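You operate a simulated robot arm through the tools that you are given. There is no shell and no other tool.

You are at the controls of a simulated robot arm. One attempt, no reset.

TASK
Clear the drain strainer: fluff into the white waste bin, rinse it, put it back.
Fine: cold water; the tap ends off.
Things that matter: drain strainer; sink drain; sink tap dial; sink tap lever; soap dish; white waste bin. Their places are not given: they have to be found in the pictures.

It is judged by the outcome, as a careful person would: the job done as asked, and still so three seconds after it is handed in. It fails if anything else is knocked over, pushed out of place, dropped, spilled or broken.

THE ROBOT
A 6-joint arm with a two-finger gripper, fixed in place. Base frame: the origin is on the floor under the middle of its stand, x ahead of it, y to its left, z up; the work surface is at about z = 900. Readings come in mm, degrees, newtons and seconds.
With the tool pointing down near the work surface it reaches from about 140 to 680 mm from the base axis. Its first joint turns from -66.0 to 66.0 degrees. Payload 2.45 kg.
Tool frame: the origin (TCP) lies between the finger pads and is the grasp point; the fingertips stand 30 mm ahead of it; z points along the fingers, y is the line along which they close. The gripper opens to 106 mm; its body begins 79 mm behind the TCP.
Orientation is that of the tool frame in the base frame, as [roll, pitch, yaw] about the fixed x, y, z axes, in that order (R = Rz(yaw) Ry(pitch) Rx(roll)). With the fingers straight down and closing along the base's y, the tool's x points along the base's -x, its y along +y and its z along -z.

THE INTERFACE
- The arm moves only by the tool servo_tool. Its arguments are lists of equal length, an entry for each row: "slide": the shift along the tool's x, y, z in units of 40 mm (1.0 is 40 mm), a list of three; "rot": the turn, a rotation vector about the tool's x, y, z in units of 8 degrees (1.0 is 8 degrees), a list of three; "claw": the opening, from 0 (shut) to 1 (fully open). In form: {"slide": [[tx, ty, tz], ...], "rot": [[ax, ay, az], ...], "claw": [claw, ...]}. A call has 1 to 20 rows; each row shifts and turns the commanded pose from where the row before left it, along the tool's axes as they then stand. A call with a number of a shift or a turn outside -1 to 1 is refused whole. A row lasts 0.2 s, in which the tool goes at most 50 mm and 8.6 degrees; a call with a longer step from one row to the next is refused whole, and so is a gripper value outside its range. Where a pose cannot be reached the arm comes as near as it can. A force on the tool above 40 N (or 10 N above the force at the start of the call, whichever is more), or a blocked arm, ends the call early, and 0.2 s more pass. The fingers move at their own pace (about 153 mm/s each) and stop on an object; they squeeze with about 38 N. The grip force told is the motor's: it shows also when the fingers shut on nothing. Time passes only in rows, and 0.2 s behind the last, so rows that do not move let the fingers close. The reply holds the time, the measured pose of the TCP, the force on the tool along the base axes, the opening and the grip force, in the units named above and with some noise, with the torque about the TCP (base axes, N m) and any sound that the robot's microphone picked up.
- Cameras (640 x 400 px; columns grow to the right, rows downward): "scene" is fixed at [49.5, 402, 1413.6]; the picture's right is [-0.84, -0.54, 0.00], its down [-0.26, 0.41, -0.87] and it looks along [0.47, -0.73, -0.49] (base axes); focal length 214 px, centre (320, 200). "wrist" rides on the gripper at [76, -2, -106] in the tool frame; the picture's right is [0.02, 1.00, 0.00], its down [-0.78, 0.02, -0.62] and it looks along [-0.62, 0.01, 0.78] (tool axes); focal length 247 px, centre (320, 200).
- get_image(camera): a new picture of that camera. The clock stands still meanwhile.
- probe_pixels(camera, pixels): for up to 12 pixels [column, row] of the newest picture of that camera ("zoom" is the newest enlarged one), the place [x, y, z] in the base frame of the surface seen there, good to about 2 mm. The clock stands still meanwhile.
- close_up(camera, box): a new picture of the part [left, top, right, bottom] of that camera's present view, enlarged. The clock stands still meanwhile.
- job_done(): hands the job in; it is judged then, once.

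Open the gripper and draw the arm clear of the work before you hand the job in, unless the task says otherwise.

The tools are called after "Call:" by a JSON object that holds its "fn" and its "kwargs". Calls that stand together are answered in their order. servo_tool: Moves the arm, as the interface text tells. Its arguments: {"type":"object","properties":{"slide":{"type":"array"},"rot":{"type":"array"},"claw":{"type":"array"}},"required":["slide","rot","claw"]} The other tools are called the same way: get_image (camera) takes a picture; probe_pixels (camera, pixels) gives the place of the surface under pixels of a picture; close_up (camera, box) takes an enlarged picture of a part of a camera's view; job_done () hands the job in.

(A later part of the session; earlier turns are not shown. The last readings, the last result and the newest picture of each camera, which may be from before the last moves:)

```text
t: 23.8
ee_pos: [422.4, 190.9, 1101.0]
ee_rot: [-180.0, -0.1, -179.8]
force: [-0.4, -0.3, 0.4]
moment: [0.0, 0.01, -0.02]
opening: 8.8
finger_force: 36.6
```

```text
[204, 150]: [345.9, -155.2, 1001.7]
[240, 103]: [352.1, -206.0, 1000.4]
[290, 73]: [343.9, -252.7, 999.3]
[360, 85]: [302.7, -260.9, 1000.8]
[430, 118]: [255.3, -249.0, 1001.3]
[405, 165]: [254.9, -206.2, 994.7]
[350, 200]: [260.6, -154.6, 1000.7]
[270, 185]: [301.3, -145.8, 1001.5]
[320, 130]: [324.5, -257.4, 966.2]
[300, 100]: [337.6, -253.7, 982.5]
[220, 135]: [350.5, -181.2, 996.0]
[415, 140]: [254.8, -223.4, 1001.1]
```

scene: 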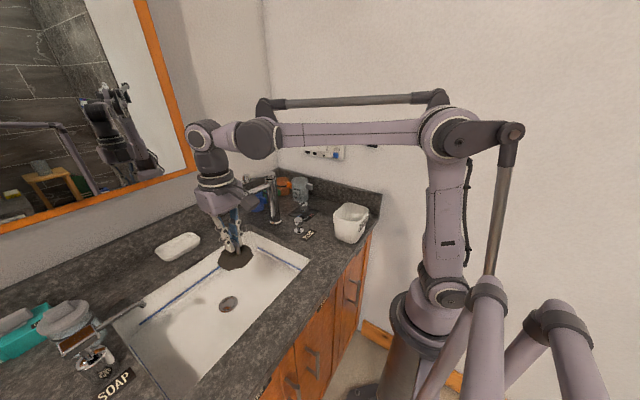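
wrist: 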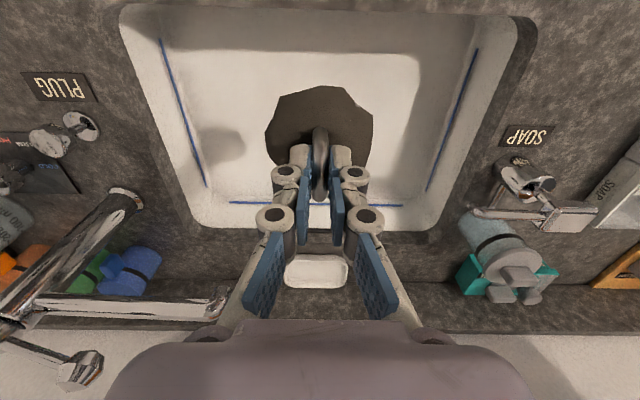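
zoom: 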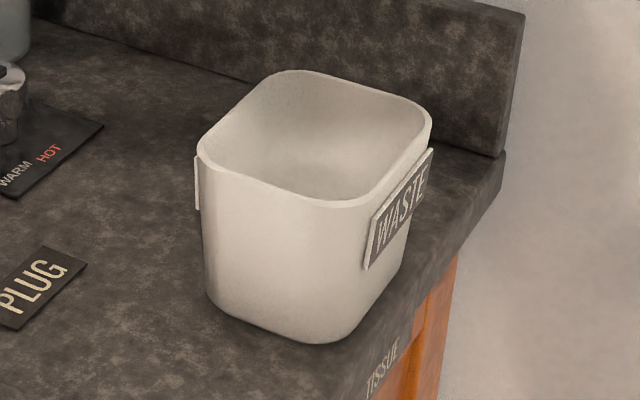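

Bin rim: x 252–354, y −262…−146, z≈1001, centre about (303,−204). I carry the strainer smoothly over it, at z≈1115, passing in front of the tap.

Call:
{"fn": "servo_tool", "kwargs": {"slide": [[0.05, -0.168, -0.006], [0.099, -0.336, -0.012], [0.149, -0.503, -0.018], [0.199, -0.671, -0.023], [0.199, -0.671, -0.023], [0.199, -0.671, -0.023], [0.199, -0.671, -0.023], [0.199, -0.671, -0.023], [0.199, -0.671, -0.023], [0.199, -0.671, -0.023], [0.199, -0.671, -0.023], [0.199, -0.671, -0.023], [0.199, -0.671, -0.023], [0.199, -0.671, -0.023], [0.199, -0.671, -0.023], [0.149, -0.503, -0.018], [0.099, -0.336, -0.012], [0.05, -0.168, -0.006], [0, 0, 0]], "rot": [[0, 0, 0], [0, 0, 0], [0, 0, 0], [0, 0, 0], [0, 0, 0], [0, 0, 0], [0, 0, 0], [0, 0, 0], [0, 0, 0], [0, 0, 0], [0, 0, 0], [0, 0, 0], [0, 0, 0], [0, 0, 0], [0, 0, 0], [0, 0, 0], [0, 0, 0], [0, 0, 0], [0, 0, 0]], "claw": [0, 0, 0, 0, 0, 0, 0, 0, 0, 0, 0, 0, 0, 0, 0, 0, 0, 0, 0]}}

Call:
{"fn": "get_image", "kwargs": {"camera": "wrist"}}

Call:
{"fn": "get_image", "kwargs": {"camera": "scene"}}

Call:
{"fn": "close_up", "kwargs": {"camera": "scene", "box": [300, 120, 410, 260]}}

```text
t: 27.8
ee_pos: [302.6, -210.4, 1115.2]
ee_rot: [180.0, 0.0, -179.8]
force: [-0.1, -0.1, -1.0]
moment: [0.02, 0.01, 0.0]
opening: 8.5
finger_force: 35.6
```

```text
taken
```

wrist: 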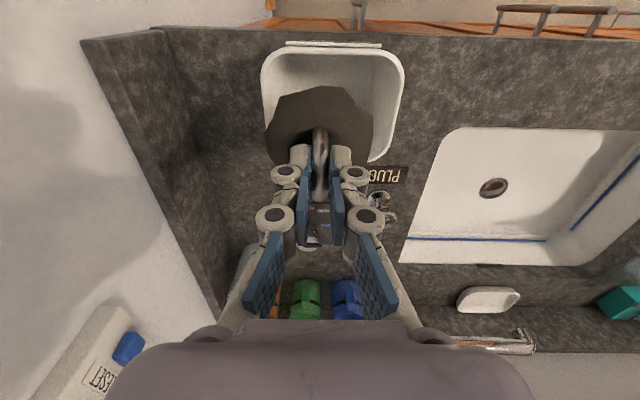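

```text
taken
```

scene: 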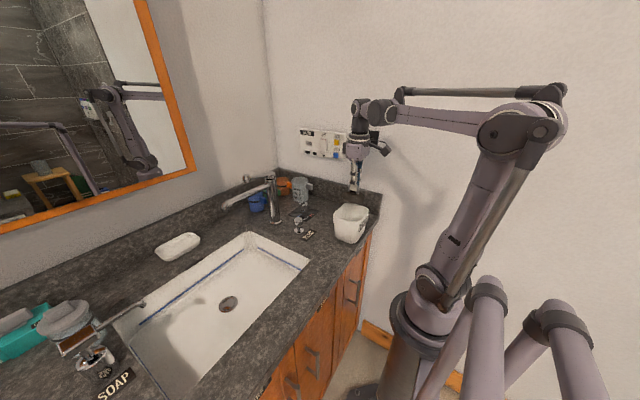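

```text
2.86 times, centred on (355, 190) of scene
```

zoom: 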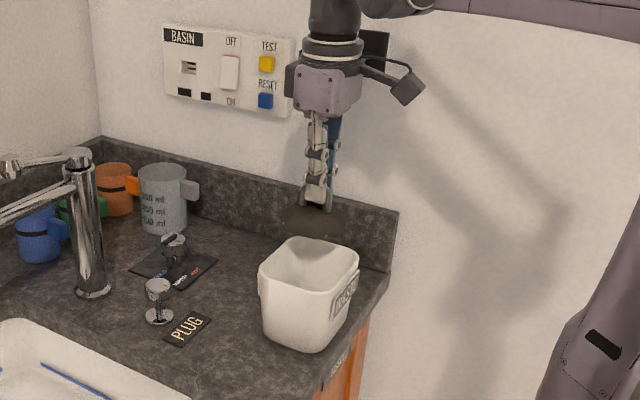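

The strainer hangs centred above the bin (opening around (352,215)). I start tipping it about the tool's x toward −y, pivoting about the disc, 40° first.

Call:
{"fn": "servo_tool", "kwargs": {"slide": [[0, 0.08, 0.05], [0, 0.16, 0.05], [0, 0.16, 0.011], [0, 0.16, 0.011], [0, 0.16, 0.011], [0, 0.08, 0.006], [0, 0, 0]], "rot": [[0.5, 0, 0], [1, 0, 0], [1, 0, 0], [1, 0, 0], [1, 0, 0], [0.5, 0, 0], [0, 0, 0]], "claw": [0, 0, 0, 0, 0, 0, 0]}}

Call:
{"fn": "get_image", "kwargs": {"camera": "wrist"}}

Call:
{"fn": "get_image", "kwargs": {"camera": "scene"}}

Call:
{"fn": "close_up", "kwargs": {"camera": "scene", "box": [300, 120, 410, 260]}}

```text
t: 29.4
ee_pos: [302.3, -181.3, 1099.1]
ee_rot: [-140.0, 0.0, -179.8]
force: [0.4, -0.7, -0.1]
moment: [0.01, 0.02, 0.02]
opening: 8.9
finger_force: 36.5
```

```text
taken
```

wrist: 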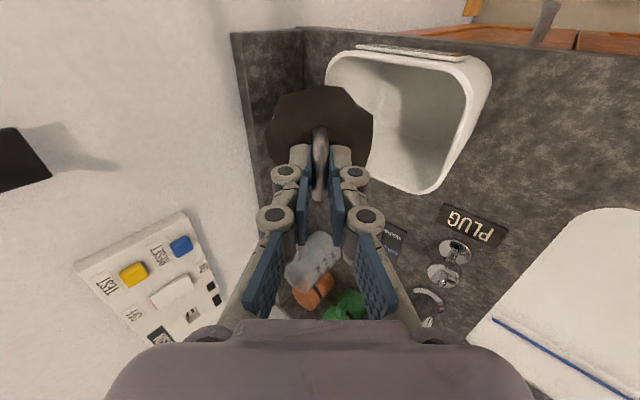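

```text
taken
```

scene: 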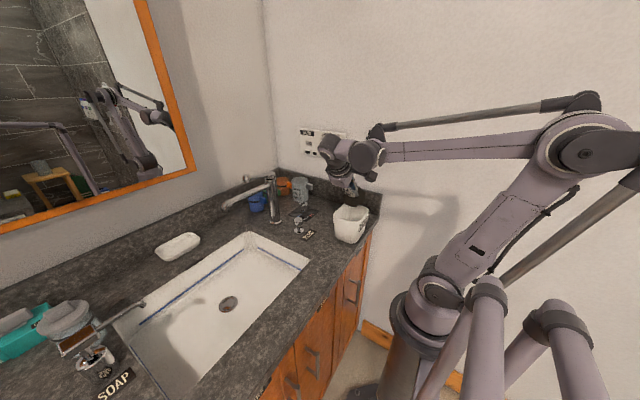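

```text
2.86 times, centred on (355, 190) of scene
```

zoom: 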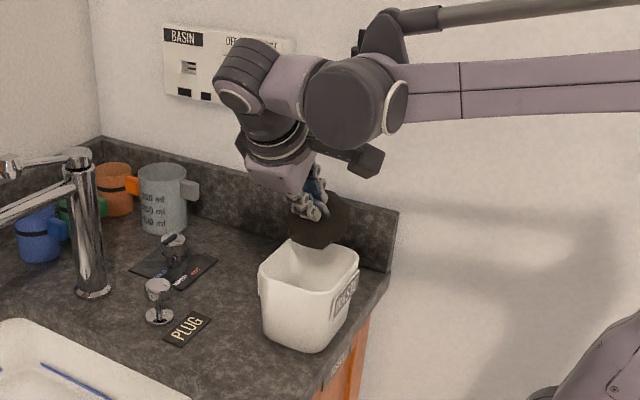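

At 40° the fluff still clings; the disc centre is at about (303,−211,1064), over the bin. I continue to about 72° and look again.

Call:
{"fn": "servo_tool", "kwargs": {"slide": [[0, 0.08, 0.006], [0, 0.16, 0.011], [0, 0.16, 0.011], [0, 0.16, 0.011], [0, 0.08, 0.006], [0, 0, 0]], "rot": [[0.5, 0, 0], [1, 0, 0], [1, 0, 0], [1, 0, 0], [0.5, 0, 0], [0, 0, 0]], "claw": [0, 0, 0, 0, 0, 0]}}

Call:
{"fn": "get_image", "kwargs": {"camera": "wrist"}}

Call:
{"fn": "get_image", "kwargs": {"camera": "scene"}}

Call:
{"fn": "close_up", "kwargs": {"camera": "scene", "box": [300, 120, 410, 260]}}

```text
t: 30.8
ee_pos: [301.9, -167.1, 1079.4]
ee_rot: [-107.9, 0.0, -179.7]
force: [0.0, -0.1, -0.3]
moment: [0.02, 0.01, -0.01]
opening: 8.7
finger_force: 36.7
```

```text
taken
```

wrist: 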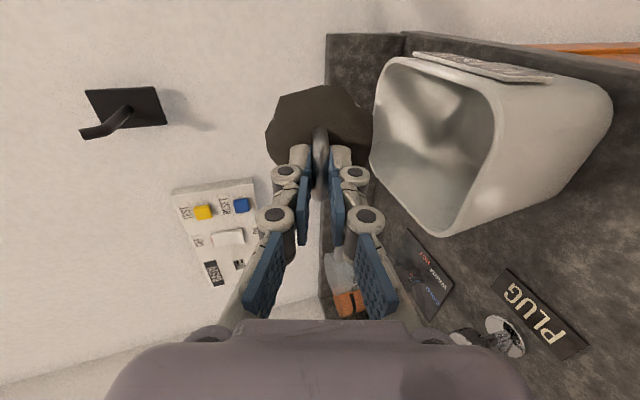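

```text
taken
```

scene: 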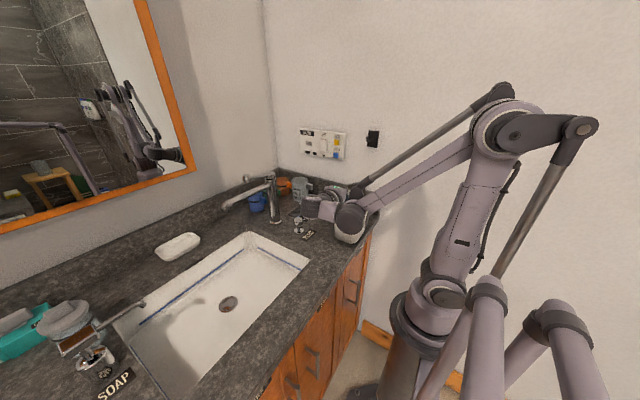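

```text
2.86 times, centred on (355, 190) of scene
```

zoom: 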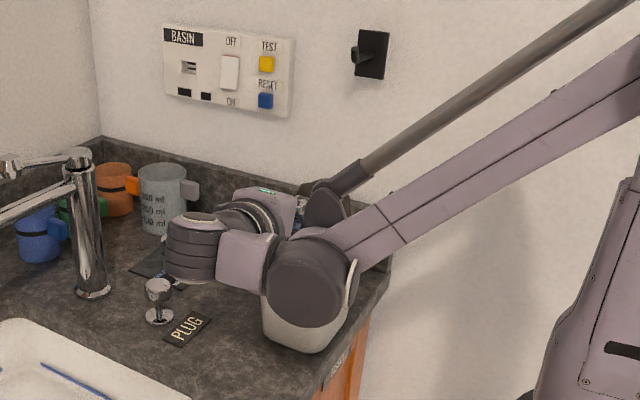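

At 72° the fluff still holds. The wrist now hangs at the side, so I check how near the forearm end and wrist are to the bin and the counter.

Call:
{"fn": "probe_pixels", "kwargs": {"camera": "scene", "pixels": [[348, 215], [353, 231], [340, 226], [311, 207], [308, 200], [325, 207], [340, 200], [352, 238], [335, 214], [318, 216], [330, 198], [345, 205]]}}

Call:
{"fn": "close_up", "kwargs": {"camera": "scene", "box": [290, 170, 390, 260]}}

```text
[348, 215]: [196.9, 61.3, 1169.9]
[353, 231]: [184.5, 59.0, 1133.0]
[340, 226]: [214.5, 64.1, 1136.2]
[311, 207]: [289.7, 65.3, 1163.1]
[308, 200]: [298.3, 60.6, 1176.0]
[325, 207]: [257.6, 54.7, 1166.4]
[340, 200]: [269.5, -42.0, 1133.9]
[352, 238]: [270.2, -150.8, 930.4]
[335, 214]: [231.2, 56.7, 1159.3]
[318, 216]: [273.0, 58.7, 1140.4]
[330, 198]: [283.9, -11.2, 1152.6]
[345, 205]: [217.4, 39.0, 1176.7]
```

```text
4.44 times, centred on (340, 215) of scene
```

zoom: 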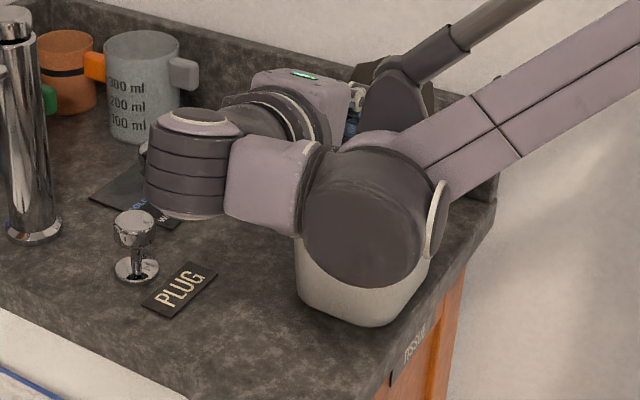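

The wrist parts are at y≈+60 and z≥1130, well clear of the bin. I tip further to about 96°.

Call:
{"fn": "servo_tool", "kwargs": {"slide": [[0, 0.08, 0.006], [0, 0.16, 0.011], [0, 0.16, 0.011], [0, 0.08, 0.006], [0, 0, 0], [0, 0, 0]], "rot": [[0.5, 0, 0], [1, 0, 0], [1, 0, 0], [0.5, 0, 0], [0, 0, 0], [0, 0, 0]], "claw": [0, 0, 0, 0, 0, 0]}}

Call:
{"fn": "get_image", "kwargs": {"camera": "wrist"}}

Call:
{"fn": "get_image", "kwargs": {"camera": "scene"}}

```text
t: 32.2
ee_pos: [302.4, -164.5, 1059.6]
ee_rot: [-84.0, 0.1, -179.9]
force: [-0.8, 0.1, -1.1]
moment: [0.03, 0.01, -0.02]
opening: 8.7
finger_force: 36.7
```

```text
taken
```

wrist: 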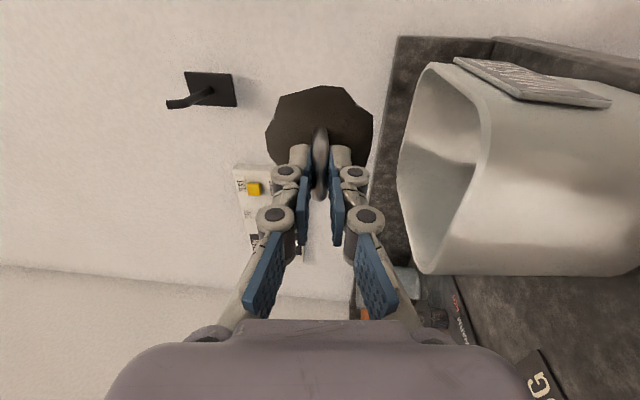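

```text
taken
```

scene: 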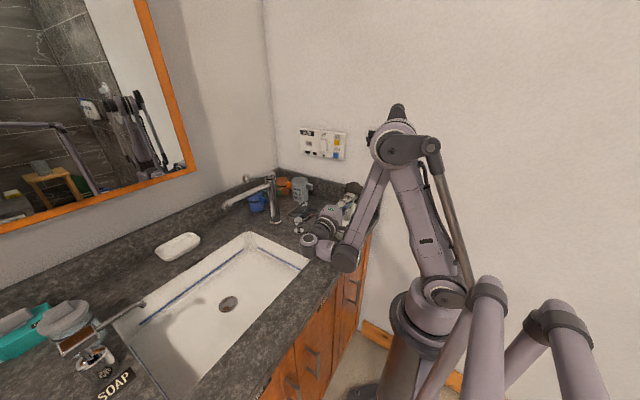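

Even at 96° the fluff clings to the mesh. I shake it up and down above the bin with short quick strokes and look again.

Call:
{"fn": "servo_tool", "kwargs": {"slide": [[0, -0.8, 0], [0, 0.8, 0], [0, -0.8, 0], [0, 0.8, 0], [0, -0.8, 0], [0, 0.8, 0], [0, -0.8, 0], [0, 0.8, 0], [0, 0, 0]], "rot": [[0, 0, 0], [0, 0, 0], [0, 0, 0], [0, 0, 0], [0, 0, 0], [0, 0, 0], [0, 0, 0], [0, 0, 0], [0, 0, 0]], "claw": [0, 0, 0, 0, 0, 0, 0, 0, 0]}}

Call:
{"fn": "get_image", "kwargs": {"camera": "wrist"}}

Call:
{"fn": "close_up", "kwargs": {"camera": "scene", "box": [290, 170, 390, 270]}}

```text
t: 34.2
ee_pos: [305.0, -163.7, 1062.3]
ee_rot: [-84.0, -0.1, -179.8]
force: [0.2, -0.4, -0.5]
moment: [0.07, 0.06, 0.01]
opening: 8.7
finger_force: 36.0
out of reach, approached as far as the arm can: row 4
```

```text
taken
```

wrist: 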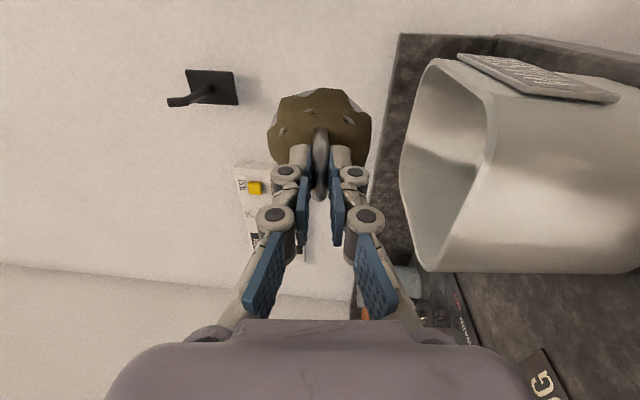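

```text
4.00 times, centred on (340, 220) of scene
```

zoom: 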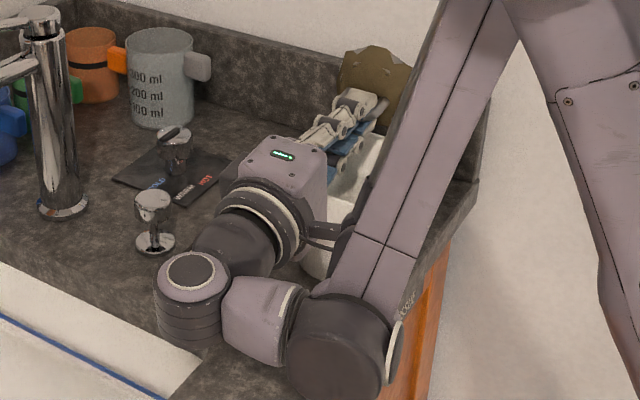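

The strainer's look changed: a lighter olive surface with holes shows at (320,115). I zoom in on it and on the bin's inside.

Call:
{"fn": "close_up", "kwargs": {"camera": "wrist", "box": [255, 75, 385, 155]}}

Call:
{"fn": "close_up", "kwargs": {"camera": "wrist", "box": [390, 50, 560, 280]}}

Call:
{"fn": "close_up", "kwargs": {"camera": "scene", "box": [350, 170, 390, 230]}}

```text
4.92 times, centred on (320, 115) of wrist
```

zoom: 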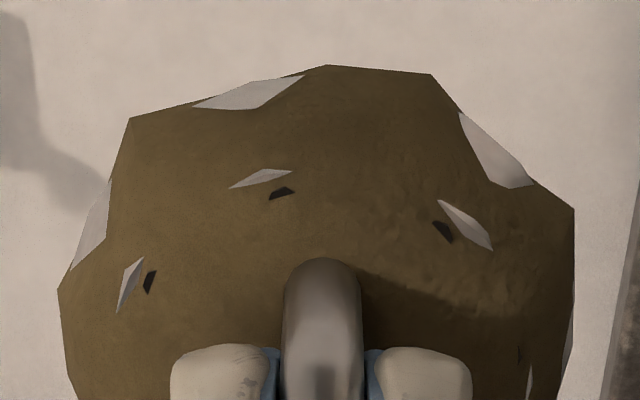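

```text
1.74 times, centred on (475, 165) of wrist
```

zoom: 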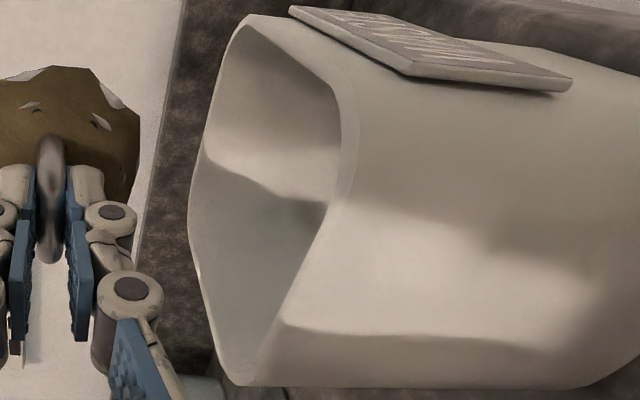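

```text
6.67 times, centred on (370, 200) of scene
```

zoom: 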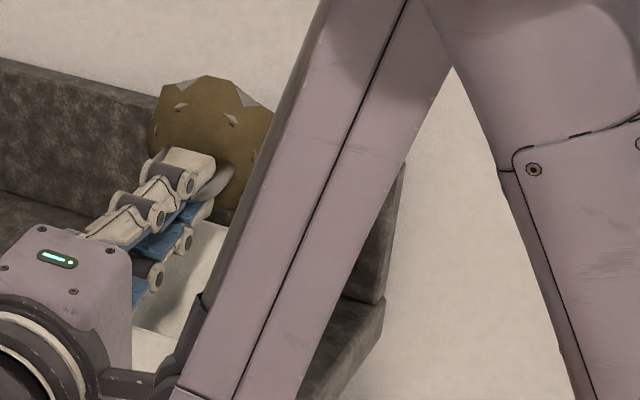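

The dark fluff layer has come off and an olive film remains. I shake a few more strokes, slightly higher to stay within reach, to see whether more comes loose.

Call:
{"fn": "servo_tool", "kwargs": {"slide": [[0, -0.9, 0], [0, 0.8, 0], [0, -0.8, 0], [0, 0.8, 0], [0, -0.8, 0], [0, 0.8, 0], [0, -0.8, 0], [0, 0, 0], [0, 0, 0]], "rot": [[0, 0, 0], [0, 0, 0], [0, 0, 0], [0, 0, 0], [0, 0, 0], [0, 0, 0], [0, 0, 0], [0, 0, 0], [0, 0, 0]], "claw": [0, 0, 0, 0, 0, 0, 0, 0, 0]}}

Call:
{"fn": "get_image", "kwargs": {"camera": "wrist"}}

Call:
{"fn": "get_image", "kwargs": {"camera": "scene"}}

Call:
{"fn": "close_up", "kwargs": {"camera": "wrist", "box": [255, 75, 385, 155]}}

```text
t: 36.2
ee_pos: [303.8, -157.7, 1099.3]
ee_rot: [-84.0, 0.0, -179.9]
force: [0.4, 0.3, -1.5]
moment: [0.0, 0.02, 0.0]
opening: 8.7
finger_force: 36.2
```

```text
taken
```

wrist: 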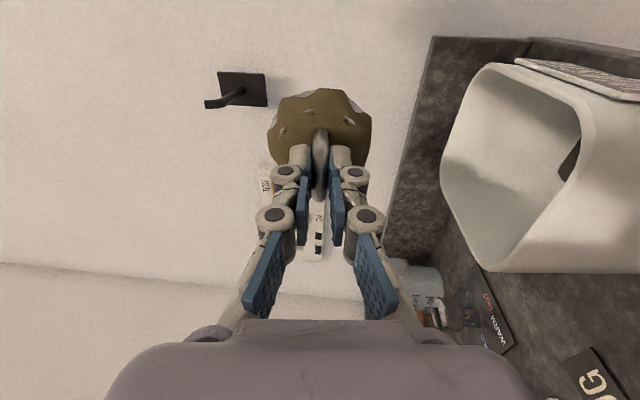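

```text
taken
```

scene: 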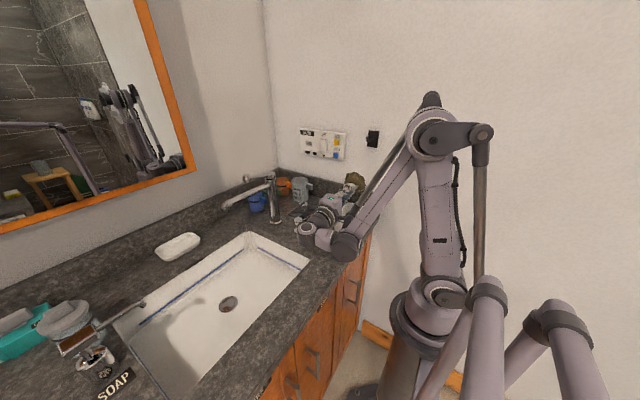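

```text
4.92 times, centred on (320, 115) of wrist
```

zoom: 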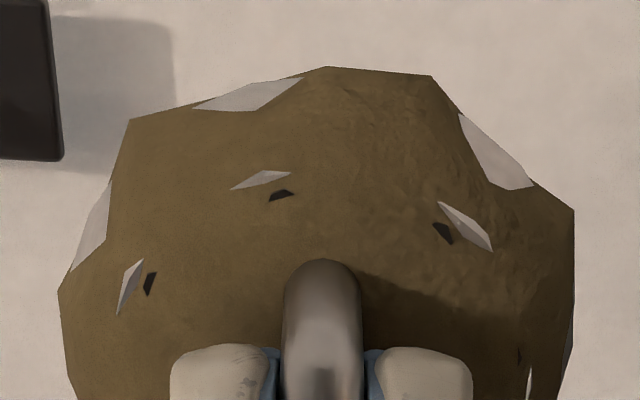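

A dark clump is now visible inside the bin at (570,160), and further shaking changes nothing. I confirm with an enlarged view.

Call:
{"fn": "close_up", "kwargs": {"camera": "wrist", "box": [430, 60, 640, 280]}}

Call:
{"fn": "probe_pixels", "kwargs": {"camera": "wrist", "pixels": [[570, 160], [575, 150], [540, 150], [500, 180]]}}

Call:
{"fn": "close_up", "kwargs": {"camera": "scene", "box": [290, 160, 390, 270]}}

```text
1.82 times, centred on (535, 170) of wrist
```

zoom: 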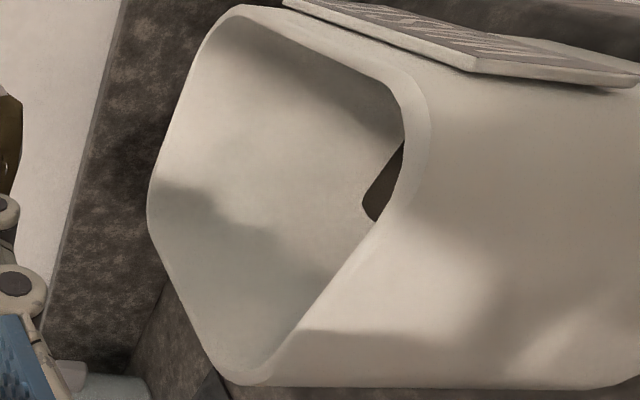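

```text
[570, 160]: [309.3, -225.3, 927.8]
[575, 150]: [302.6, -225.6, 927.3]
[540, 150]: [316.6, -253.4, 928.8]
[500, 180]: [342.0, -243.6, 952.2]
```

```text
3.64 times, centred on (340, 215) of scene
```

zoom: 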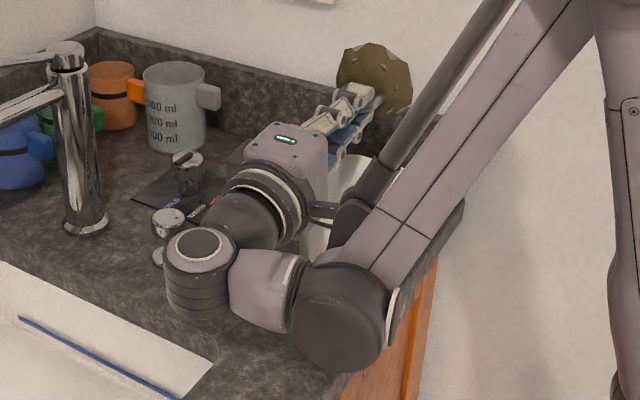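

The fluff lies in the bin at about (309,−225,928). I turn the tool back down the same way, pivoting about the disc.

Call:
{"fn": "servo_tool", "kwargs": {"slide": [[0, -0.08, 0.0], [0, -0.16, 0.011], [0, -0.16, 0.011], [0, -0.16, 0.011], [0, -0.16, 0.011], [0, -0.16, 0.011], [0, -0.16, 0.011], [0, -0.16, 0.011], [0, -0.16, 0.011], [0, -0.16, 0.011], [0, -0.16, 0.011], [0, -0.16, 0.011], [0, -0.08, 0.0], [0, 0, 0]], "rot": [[-0.5, 0, 0], [-1, 0, 0], [-1, 0, 0], [-1, 0, 0], [-1, 0, 0], [-1, 0, 0], [-1, 0, 0], [-1, 0, 0], [-1, 0, 0], [-1, 0, 0], [-1, 0, 0], [-1, 0, 0], [-0.5, 0, 0], [0, 0, 0]], "claw": [0, 0, 0, 0, 0, 0, 0, 0, 0, 0, 0, 0, 0, 0]}}

Call:
{"fn": "get_image", "kwargs": {"camera": "wrist"}}

Call:
{"fn": "get_image", "kwargs": {"camera": "scene"}}

```text
t: 39.2
ee_pos: [304.4, -205.7, 1150.6]
ee_rot: [179.9, 0.0, -179.9]
force: [-0.8, 1.3, -0.5]
moment: [-0.03, -0.03, 0.0]
opening: 9.0
finger_force: 36.2
```

```text
taken
```

wrist: 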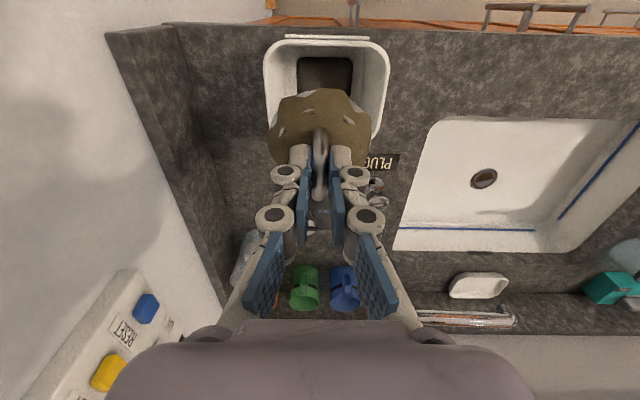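

```text
taken
```

scene: 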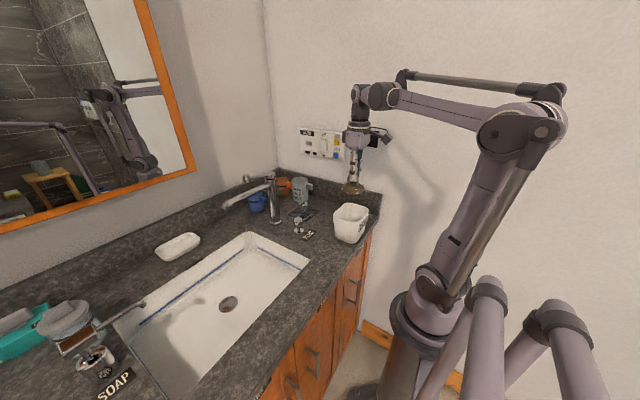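

The bin's bottom shows the dark fluff at (325,75). I carry the strainer back to above the drain, in front of the tap.

Call:
{"fn": "servo_tool", "kwargs": {"slide": [[-0.049, 0.165, 0.02], [-0.098, 0.33, 0.04], [-0.147, 0.496, 0.062], [-0.196, 0.661, 0.083], [-0.196, 0.661, 0.083], [-0.196, 0.661, 0.083], [-0.196, 0.661, 0.083], [-0.196, 0.661, 0.083], [-0.196, 0.661, 0.083], [-0.196, 0.661, 0.083], [-0.196, 0.661, 0.083], [-0.196, 0.661, 0.083], [-0.196, 0.661, 0.083], [-0.196, 0.661, 0.083], [-0.196, 0.661, 0.083], [-0.147, 0.496, 0.062], [-0.098, 0.33, 0.04], [-0.049, 0.165, 0.02], [0, 0, 0]], "rot": [[0, 0, 0], [0, 0, 0], [0, 0, 0], [0, 0, 0], [0, 0, 0], [0, 0, 0], [0, 0, 0], [0, 0, 0], [0, 0, 0], [0, 0, 0], [0, 0, 0], [0, 0, 0], [0, 0, 0], [0, 0, 0], [0, 0, 0], [0, 0, 0], [0, 0, 0], [0, 0, 0], [0, 0, 0]], "claw": [0, 0, 0, 0, 0, 0, 0, 0, 0, 0, 0, 0, 0, 0, 0, 0, 0, 0, 0]}}

Call:
{"fn": "get_image", "kwargs": {"camera": "scene"}}

Call:
{"fn": "close_up", "kwargs": {"camera": "scene", "box": [322, 192, 382, 252]}}

Call:
{"fn": "close_up", "kwargs": {"camera": "scene", "box": [190, 200, 270, 290]}}

```text
t: 43.2
ee_pos: [421.4, 191.4, 1099.6]
ee_rot: [179.9, -0.1, -179.7]
force: [0.4, -0.7, -0.8]
moment: [-0.06, 0.0, 0.0]
opening: 9.0
finger_force: 36.2
```

```text
taken
```

scene: 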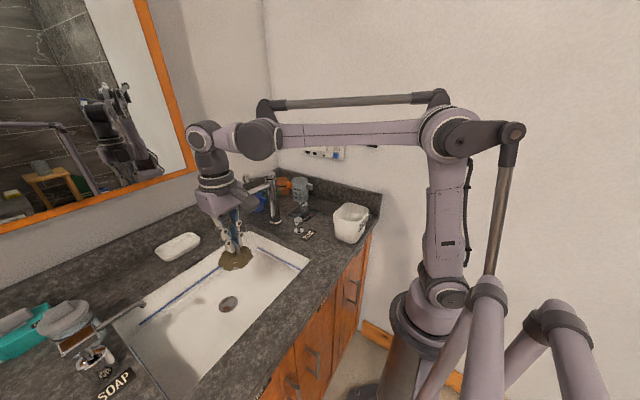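

```text
6.67 times, centred on (352, 222) of scene
```

zoom: 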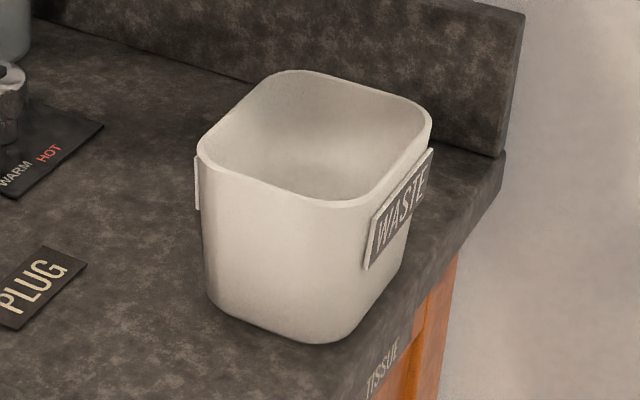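

```text
4.44 times, centred on (230, 245) of scene
```

zoom: 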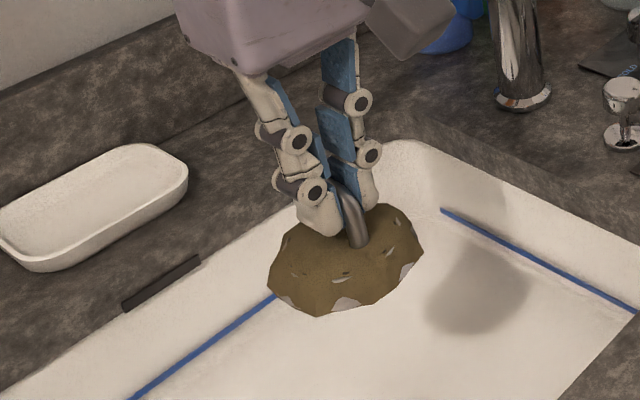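

I bring the strainer over the drain at z≈960 before lowering it.

Call:
{"fn": "servo_tool", "kwargs": {"slide": [[-0.15, 0, 0.15], [-0.35, 0, 0.4], [-0.5, 0, 0.5], [-0.5, 0, 0.5], [-0.5, 0, 0.5], [-0.5, 0, 0.5], [-0.35, 0, 0.5], [-0.15, 0, 0.4], [0, 0, 0.05], [0, 0, 0]], "rot": [[0, 0, 0], [0, 0, 0], [0, 0, 0], [0, 0, 0], [0, 0, 0], [0, 0, 0], [0, 0, 0], [0, 0, 0], [0, 0, 0], [0, 0, 0]], "claw": [0, 0, 0, 0, 0, 0, 0, 0, 0, 0]}}

Call:
{"fn": "get_image", "kwargs": {"camera": "wrist"}}

Call:
{"fn": "close_up", "kwargs": {"camera": "scene", "box": [180, 220, 280, 330]}}

```text
t: 45.4
ee_pos: [537.7, 188.8, 960.4]
ee_rot: [180.0, 0.1, -179.8]
force: [0.2, 0.0, -0.3]
moment: [0.01, 0.01, 0.01]
opening: 9.1
finger_force: 36.6
```

```text
taken
```

wrist: 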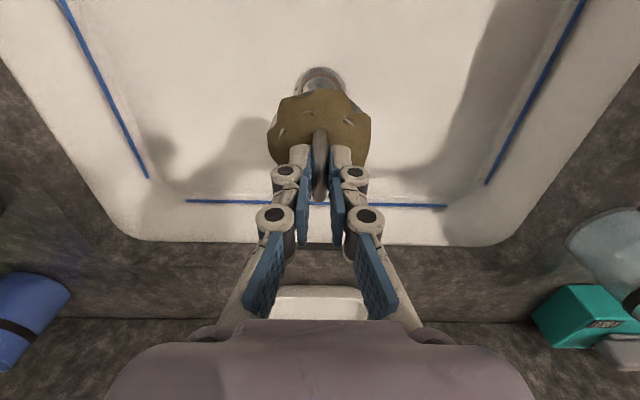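

```text
3.64 times, centred on (230, 275) of scene
```

zoom: 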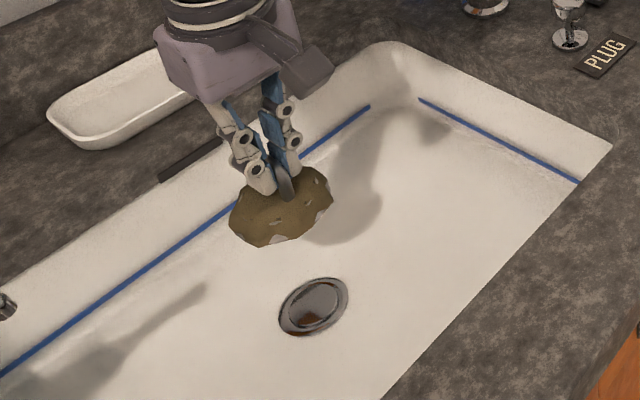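

Readings carry a few mm of noise, so I wait in place once and read the pose again before lowering.

Call:
{"fn": "servo_tool", "kwargs": {"slide": [[0, 0, 0]], "rot": [[0, 0, 0]], "claw": [0]}}

Call:
{"fn": "servo_tool", "kwargs": {"slide": [[0, 0, 0]], "rot": [[0, 0, 0]], "claw": [0]}}

Call:
{"fn": "servo_tool", "kwargs": {"slide": [[0, 0, 0]], "rot": [[0, 0, 0]], "claw": [0]}}

```text
t: 45.8
ee_pos: [538.7, 189.7, 962.8]
ee_rot: [180.0, 0.0, -179.8]
force: [-0.1, -0.8, 0.1]
moment: [0.0, -0.01, -0.01]
opening: 9.0
finger_force: 36.3
```

```text
t: 46.2
ee_pos: [537.6, 189.6, 961.0]
ee_rot: [180.0, 0.0, -179.8]
force: [0.5, 0.0, 0.4]
moment: [0.01, -0.02, -0.02]
opening: 8.9
finger_force: 36.5
```

```text
t: 46.6
ee_pos: [538.1, 189.6, 961.2]
ee_rot: [180.0, 0.1, -179.9]
force: [0.0, -0.5, -0.1]
moment: [0.01, -0.02, -0.05]
opening: 9.0
finger_force: 36.6
```

True pose is about (538.1,189.6,961.3); the grip was made at (541.5,191.2,830.7). I correct by +3.2/+1.6 mm while lowering to about z=852 and read again.

Call:
{"fn": "servo_tool", "kwargs": {"slide": [[-0.04, 0.02, 0.3], [-0.04, 0.02, 0.5], [0, 0, 0.5], [0, 0, 0.5], [0, 0, 0.5], [0, 0, 0.3], [0, 0, 0.13], [0, 0, 0], [0, 0, 0]], "rot": [[0, 0, 0], [0, 0, 0], [0, 0, 0], [0, 0, 0], [0, 0, 0], [0, 0, 0], [0, 0, 0], [0, 0, 0], [0, 0, 0]], "claw": [0, 0, 0, 0, 0, 0, 0, 0, 0]}}

Call:
{"fn": "servo_tool", "kwargs": {"slide": [[0, 0, 0]], "rot": [[0, 0, 0]], "claw": [0]}}

Call:
{"fn": "get_image", "kwargs": {"camera": "wrist"}}

Call:
{"fn": "close_up", "kwargs": {"camera": "scene", "box": [190, 260, 270, 330]}}

```text
t: 48.6
ee_pos: [542.9, 192.7, 850.4]
ee_rot: [-180.0, -0.1, -179.7]
force: [0.2, 0.2, -0.8]
moment: [-0.01, 0.0, -0.01]
opening: 8.6
finger_force: 36.5
```

```text
t: 49.0
ee_pos: [541.8, 193.5, 851.0]
ee_rot: [180.0, -0.1, -179.8]
force: [0.0, -0.9, -0.7]
moment: [-0.01, 0.0, 0.02]
opening: 8.9
finger_force: 36.4
```

```text
taken
```

wrist: 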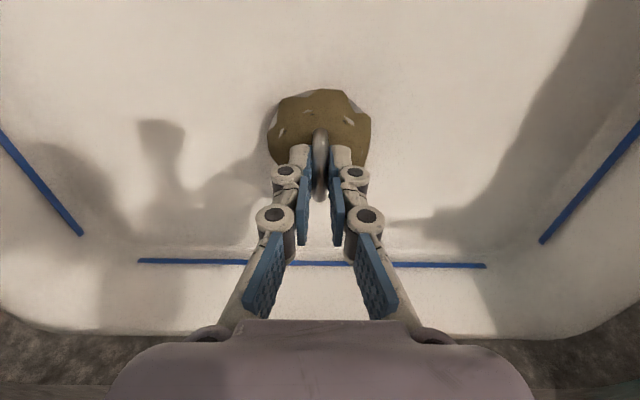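

```text
5.71 times, centred on (230, 295) of scene
```

zoom: 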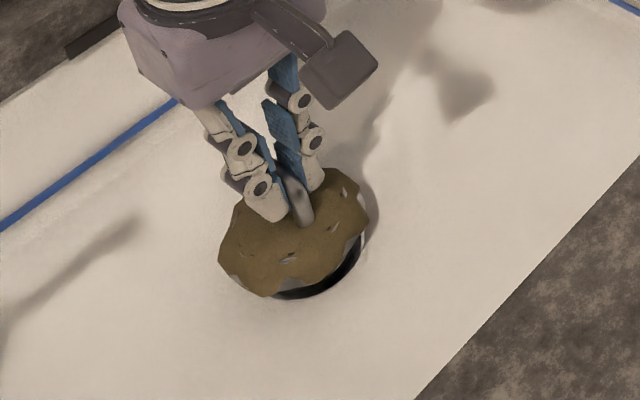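

I correct slightly (−1 mm x, −1.7 mm y) and lower slowly toward the seat, watching the force.

Call:
{"fn": "servo_tool", "kwargs": {"slide": [[0.02, -0.04, 0.1], [0, 0, 0.1], [0, 0, 0.1], [0, 0, 0.08], [0, 0, 0.05], [0, 0, 0]], "rot": [[0, 0, 0], [0, 0, 0], [0, 0, 0], [0, 0, 0], [0, 0, 0], [0, 0, 0]], "claw": [0, 0, 0, 0, 0, 0]}}

Call:
{"fn": "servo_tool", "kwargs": {"slide": [[0, 0, 0]], "rot": [[0, 0, 0]], "claw": [0]}}

Call:
{"fn": "close_up", "kwargs": {"camera": "scene", "box": [190, 260, 270, 330]}}

```text
t: 50.4
ee_pos: [541.2, 188.9, 833.6]
ee_rot: [-179.9, 0.0, -179.7]
force: [0.2, -0.2, -0.9]
moment: [0.0, 0.0, -0.01]
opening: 8.6
finger_force: 36.4
```

```text
t: 50.8
ee_pos: [541.4, 189.3, 833.4]
ee_rot: [180.0, -0.1, -179.8]
force: [-0.6, -0.1, -0.8]
moment: [-0.05, -0.02, -0.01]
opening: 8.9
finger_force: 36.9
```

```text
5.71 times, centred on (230, 295) of scene
```

zoom: 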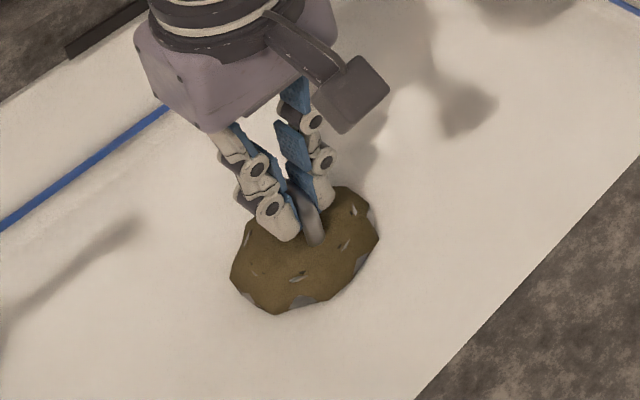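

Now at (541.3,189.1,833.5); I nudge +1.8 mm in y and lower the last ~2.5 mm.

Call:
{"fn": "servo_tool", "kwargs": {"slide": [[0, 0.045, 0.0], [0, 0, 0.04], [0, 0, 0.03], [0, 0, 0]], "rot": [[0, 0, 0], [0, 0, 0], [0, 0, 0], [0, 0, 0]], "claw": [0, 0, 0, 0]}}

Call:
{"fn": "servo_tool", "kwargs": {"slide": [[0, 0, 0]], "rot": [[0, 0, 0]], "claw": [0]}}

Call:
{"fn": "get_image", "kwargs": {"camera": "wrist"}}

Call:
{"fn": "close_up", "kwargs": {"camera": "scene", "box": [205, 270, 253, 330]}}

```text
t: 51.8
ee_pos: [542.5, 192.6, 832.0]
ee_rot: [-180.0, 0.0, -179.8]
force: [-0.2, -0.6, 5.5]
moment: [-0.02, -0.16, -0.03]
opening: 8.7
finger_force: 36.6
```

```text
t: 52.2
ee_pos: [541.5, 192.5, 831.8]
ee_rot: [-180.0, 0.0, -179.8]
force: [-0.4, -1.0, 7.1]
moment: [0.0, -0.21, 0.02]
opening: 9.1
finger_force: 36.4
```

```text
taken
```

wrist: 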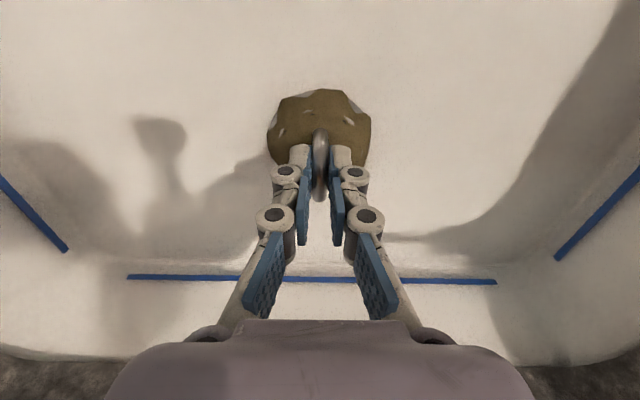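

```text
6.67 times, centred on (229, 300) of scene
```

zoom: 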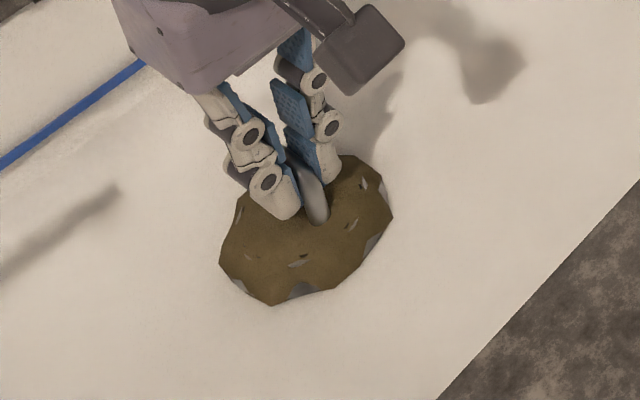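

Contact came at z≈832 with ~6 N, and the disc outline matches its first position. I release and rise straight up.

Call:
{"fn": "servo_tool", "kwargs": {"slide": [[0, 0, 0], [0, 0, 0], [0, 0, 0], [0, 0, -0.3], [0, 0, -0.5], [0, 0, -0.6], [0, 0, -0.6], [0, 0, 0]], "rot": [[0, 0, 0], [0, 0, 0], [0, 0, 0], [0, 0, 0], [0, 0, 0], [0, 0, 0], [0, 0, 0], [0, 0, 0]], "claw": [0.2, 0.4, 0.45, 0.45, 0.45, 0.45, 0.45, 0.45]}}

Call:
{"fn": "get_image", "kwargs": {"camera": "wrist"}}

Call:
{"fn": "close_up", "kwargs": {"camera": "scene", "box": [205, 270, 253, 330]}}

```text
t: 54.0
ee_pos: [543.3, 191.1, 912.3]
ee_rot: [180.0, 0.0, -179.8]
force: [-0.4, -0.4, 0.4]
moment: [0.01, -0.03, -0.01]
opening: 47.5
finger_force: 0.0
```

```text
taken
```

wrist: 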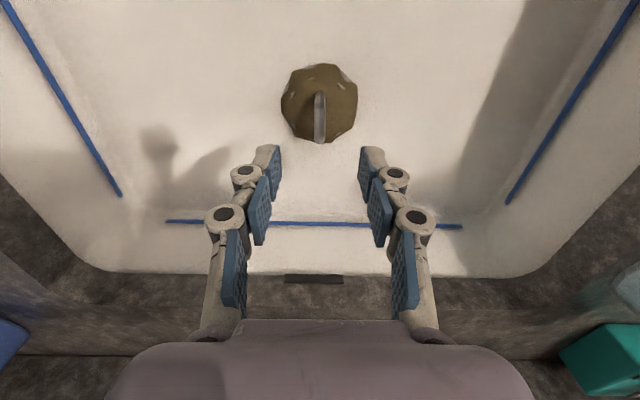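

```text
6.67 times, centred on (229, 300) of scene
```

zoom: 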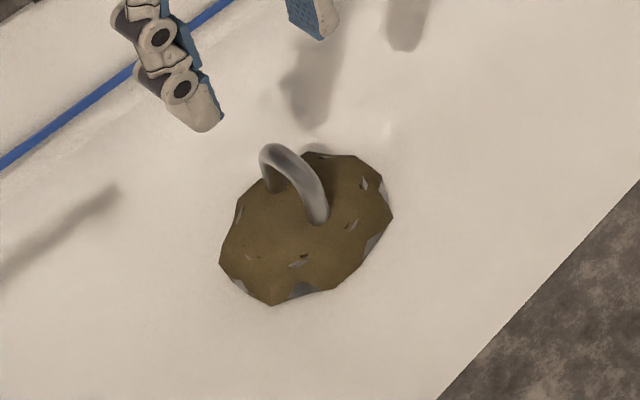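

The strainer rests in the drain upright. I record its ring position for the regrasp, then rise and go to look at the tap lever.

Call:
{"fn": "probe_pixels", "kwargs": {"camera": "wrist", "pixels": [[320, 96], [320, 110], [320, 125], [320, 138], [300, 100], [340, 100], [320, 70], [285, 105], [355, 105]]}}

Call:
{"fn": "servo_tool", "kwargs": {"slide": [[0, 0, -0.8], [0, 0, -1], [0, 0, -1], [0, 0, -1], [0, 0, -1], [0, 0, -1], [0, 0, -1], [0, 0, -1], [0.39, -0.96, 0], [0.39, -0.96, 0], [0.39, -0.96, 0], [0.39, -0.96, 0], [0.39, -0.96, 0], [0.39, -0.96, 0], [0, 0, 0]], "rot": [[0, 0, 0], [0, 0, 0], [0, 0, 0], [0, 0, 0], [0, 0, 0], [0, 0, 0], [0, 0, 0], [0, 0, 0], [0, 0, 0], [0, 0, 0], [0, 0, 0], [0, 0, 0], [0, 0, 0], [0, 0, 0], [0, 0, 0]], "claw": [0.45, 0.45, 0.45, 0.45, 0.45, 0.45, 0.45, 0.45, 0.45, 0.45, 0.45, 0.45, 0.45, 0.45, 0.45]}}

Call:
{"fn": "get_image", "kwargs": {"camera": "wrist"}}

Call:
{"fn": "get_image", "kwargs": {"camera": "scene"}}

```text
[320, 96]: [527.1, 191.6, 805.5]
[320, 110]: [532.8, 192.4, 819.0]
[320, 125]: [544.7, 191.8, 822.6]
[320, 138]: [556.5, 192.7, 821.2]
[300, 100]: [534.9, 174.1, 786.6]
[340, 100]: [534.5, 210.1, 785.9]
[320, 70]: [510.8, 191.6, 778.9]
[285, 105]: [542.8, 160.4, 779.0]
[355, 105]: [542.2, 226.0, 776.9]
```

```text
t: 57.2
ee_pos: [429.6, -48.2, 1195.3]
ee_rot: [-180.0, 0.0, -179.8]
force: [-0.4, -0.3, 0.0]
moment: [0.01, 0.02, 0.01]
opening: 47.7
finger_force: 0.0
out of reach, approached as far as the arm can: row 8
```

```text
taken
```

wrist: 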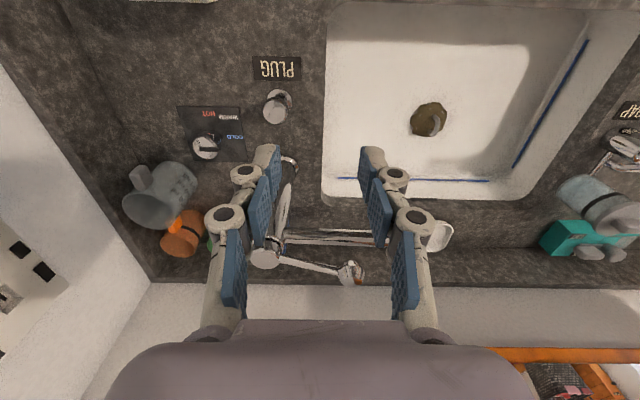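

```text
taken
```

scene: 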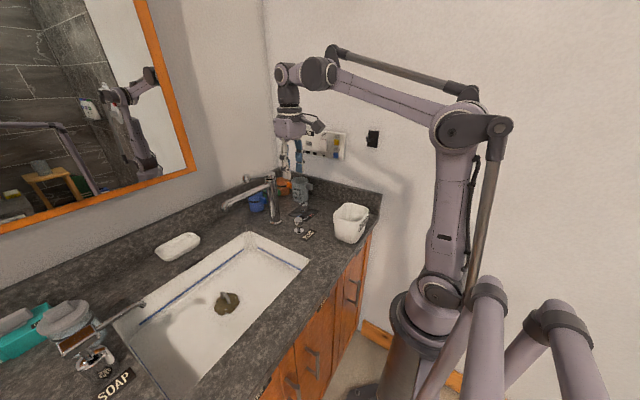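

I enlarge the lever in both views to understand its pivot and how it moves.

Call:
{"fn": "close_up", "kwargs": {"camera": "wrist", "box": [230, 220, 470, 300]}}

Call:
{"fn": "close_up", "kwargs": {"camera": "scene", "box": [215, 165, 285, 215]}}

Call:
{"fn": "probe_pixels", "kwargs": {"camera": "scene", "pixels": [[246, 178], [243, 178], [249, 178], [246, 175], [246, 181], [258, 176], [268, 175], [272, 173], [268, 180], [275, 176], [222, 205], [227, 210]]}}

```text
2.67 times, centred on (350, 260) of wrist
```

zoom: 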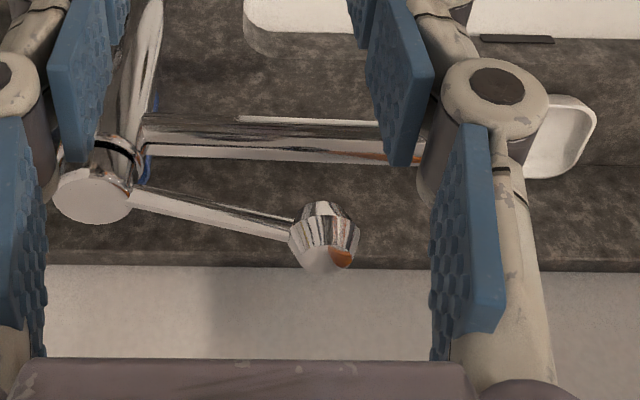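

```text
8.00 times, centred on (250, 190) of scene
```

zoom: 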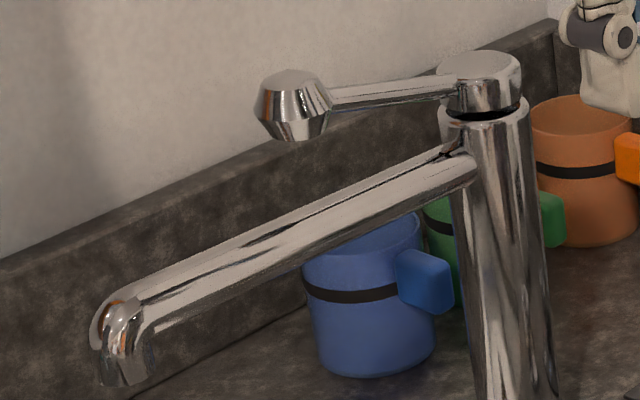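

```text
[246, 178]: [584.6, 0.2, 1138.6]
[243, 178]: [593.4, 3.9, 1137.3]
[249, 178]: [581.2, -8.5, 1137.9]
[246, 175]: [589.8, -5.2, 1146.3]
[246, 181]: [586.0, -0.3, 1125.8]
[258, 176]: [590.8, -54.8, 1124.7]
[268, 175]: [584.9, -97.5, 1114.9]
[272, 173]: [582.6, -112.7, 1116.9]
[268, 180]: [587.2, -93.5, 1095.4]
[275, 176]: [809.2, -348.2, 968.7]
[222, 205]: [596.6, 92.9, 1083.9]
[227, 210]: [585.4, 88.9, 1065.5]
```

The lever arm runs along y from the cap (584,−105) to a knob at about (588,−4,1136), sloping up. I will straddle the knob in x, so I turn the tool 90° here and go first to y≈75 in front, then out to x≈589 at z≈1160, beyond the knob.

Call:
{"fn": "servo_tool", "kwargs": {"slide": [[0, 0, 0], [0, 0, 0], [0, 0, 0], [0, 0, 0], [0, 0, 0], [0, 0, 0], [0, 0, 0], [0, 0, 0], [0, 0, 0], [0, 0, 0], [0, 0, 0], [0, 0, 0], [0.8, 0, 0], [0.8, 0, 0], [0.8, 0, 0], [0.68, 0, 0], [0, 0, 0]], "rot": [[0, 0, 0.94], [0, 0, 0.94], [0, 0, 0.94], [0, 0, 0.94], [0, 0, 0.94], [0, 0, 0.94], [0, 0, 0.94], [0, 0, 0.94], [0, 0, 0.94], [0, 0, 0.94], [0, 0, 0.94], [0, 0, 0.91], [0, 0, 0], [0, 0, 0], [0, 0, 0], [0, 0, 0], [0, 0, 0]], "claw": [0.6, 0.6, 0.6, 0.6, 0.6, 0.6, 0.6, 0.6, 0.6, 0.6, 0.6, 0.6, 0.6, 0.6, 0.6, 0.6, 0.6]}}

Call:
{"fn": "get_image", "kwargs": {"camera": "wrist"}}

Call:
{"fn": "get_image", "kwargs": {"camera": "scene"}}

```text
t: 60.8
ee_pos: [433.1, 80.1, 1198.5]
ee_rot: [-179.9, 0.0, 90.2]
force: [-0.4, 0.1, -0.1]
moment: [-0.01, -0.02, 0.01]
opening: 63.6
finger_force: 0.0
```

```text
taken
```

wrist: 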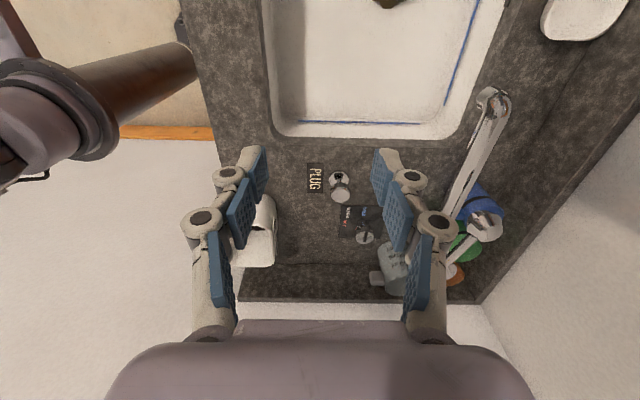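

```text
taken
```

scene: 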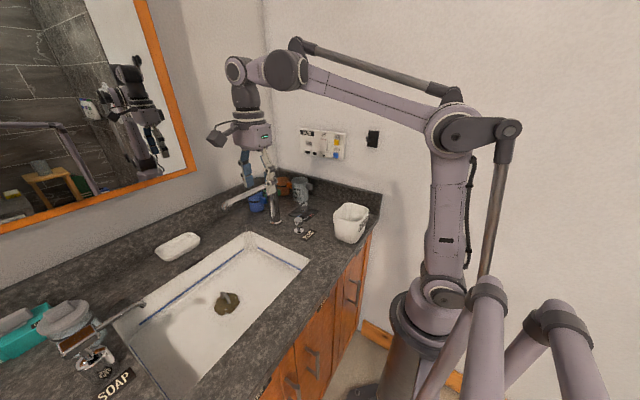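

The knob shows at (488,228) in the wrist view. I move outward in x to ≈588 at z≈1160, staying at y≈80, past the knob's end.

Call:
{"fn": "servo_tool", "kwargs": {"slide": [[0, 0.775, 0.19], [0, 0.775, 0.19], [0, 0.775, 0.19], [0, 0.775, 0.19], [0, 0.775, 0.19], [0, 0, 0], [0, 0, 0]], "rot": [[0, 0, 0], [0, 0, 0], [0, 0, 0], [0, 0, 0], [0, 0, 0], [0, 0, 0], [0, 0, 0]], "claw": [0.6, 0.6, 0.6, 0.6, 0.6, 0.6, 0.6]}}

Call:
{"fn": "get_image", "kwargs": {"camera": "wrist"}}

Call:
{"fn": "close_up", "kwargs": {"camera": "scene", "box": [190, 110, 300, 220]}}

```text
t: 62.4
ee_pos: [585.1, 79.2, 1158.8]
ee_rot: [-180.0, 0.0, 90.2]
force: [-0.1, 1.0, 0.3]
moment: [0.02, 0.0, 0.01]
opening: 63.9
finger_force: 0.1
```

```text
taken
```

wrist: 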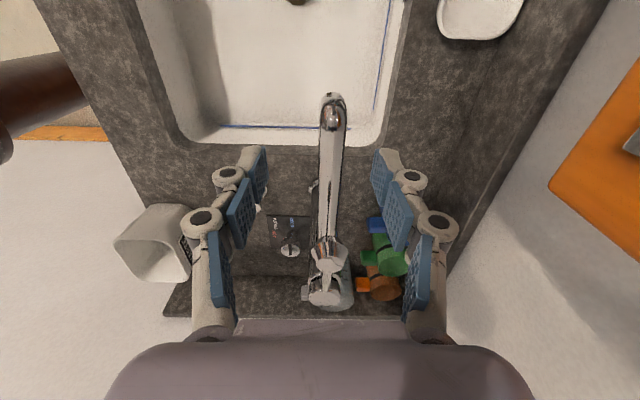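

```text
3.64 times, centred on (245, 165) of scene
```

zoom: 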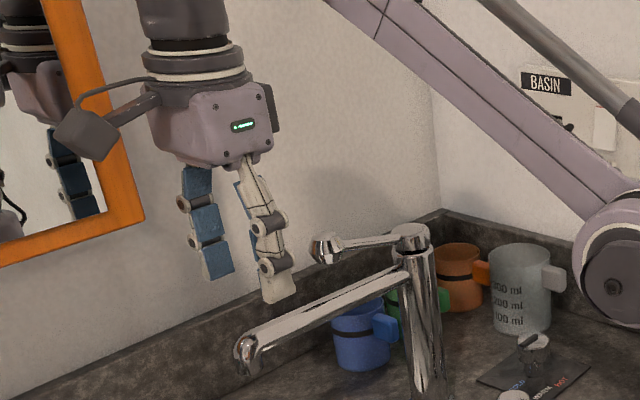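

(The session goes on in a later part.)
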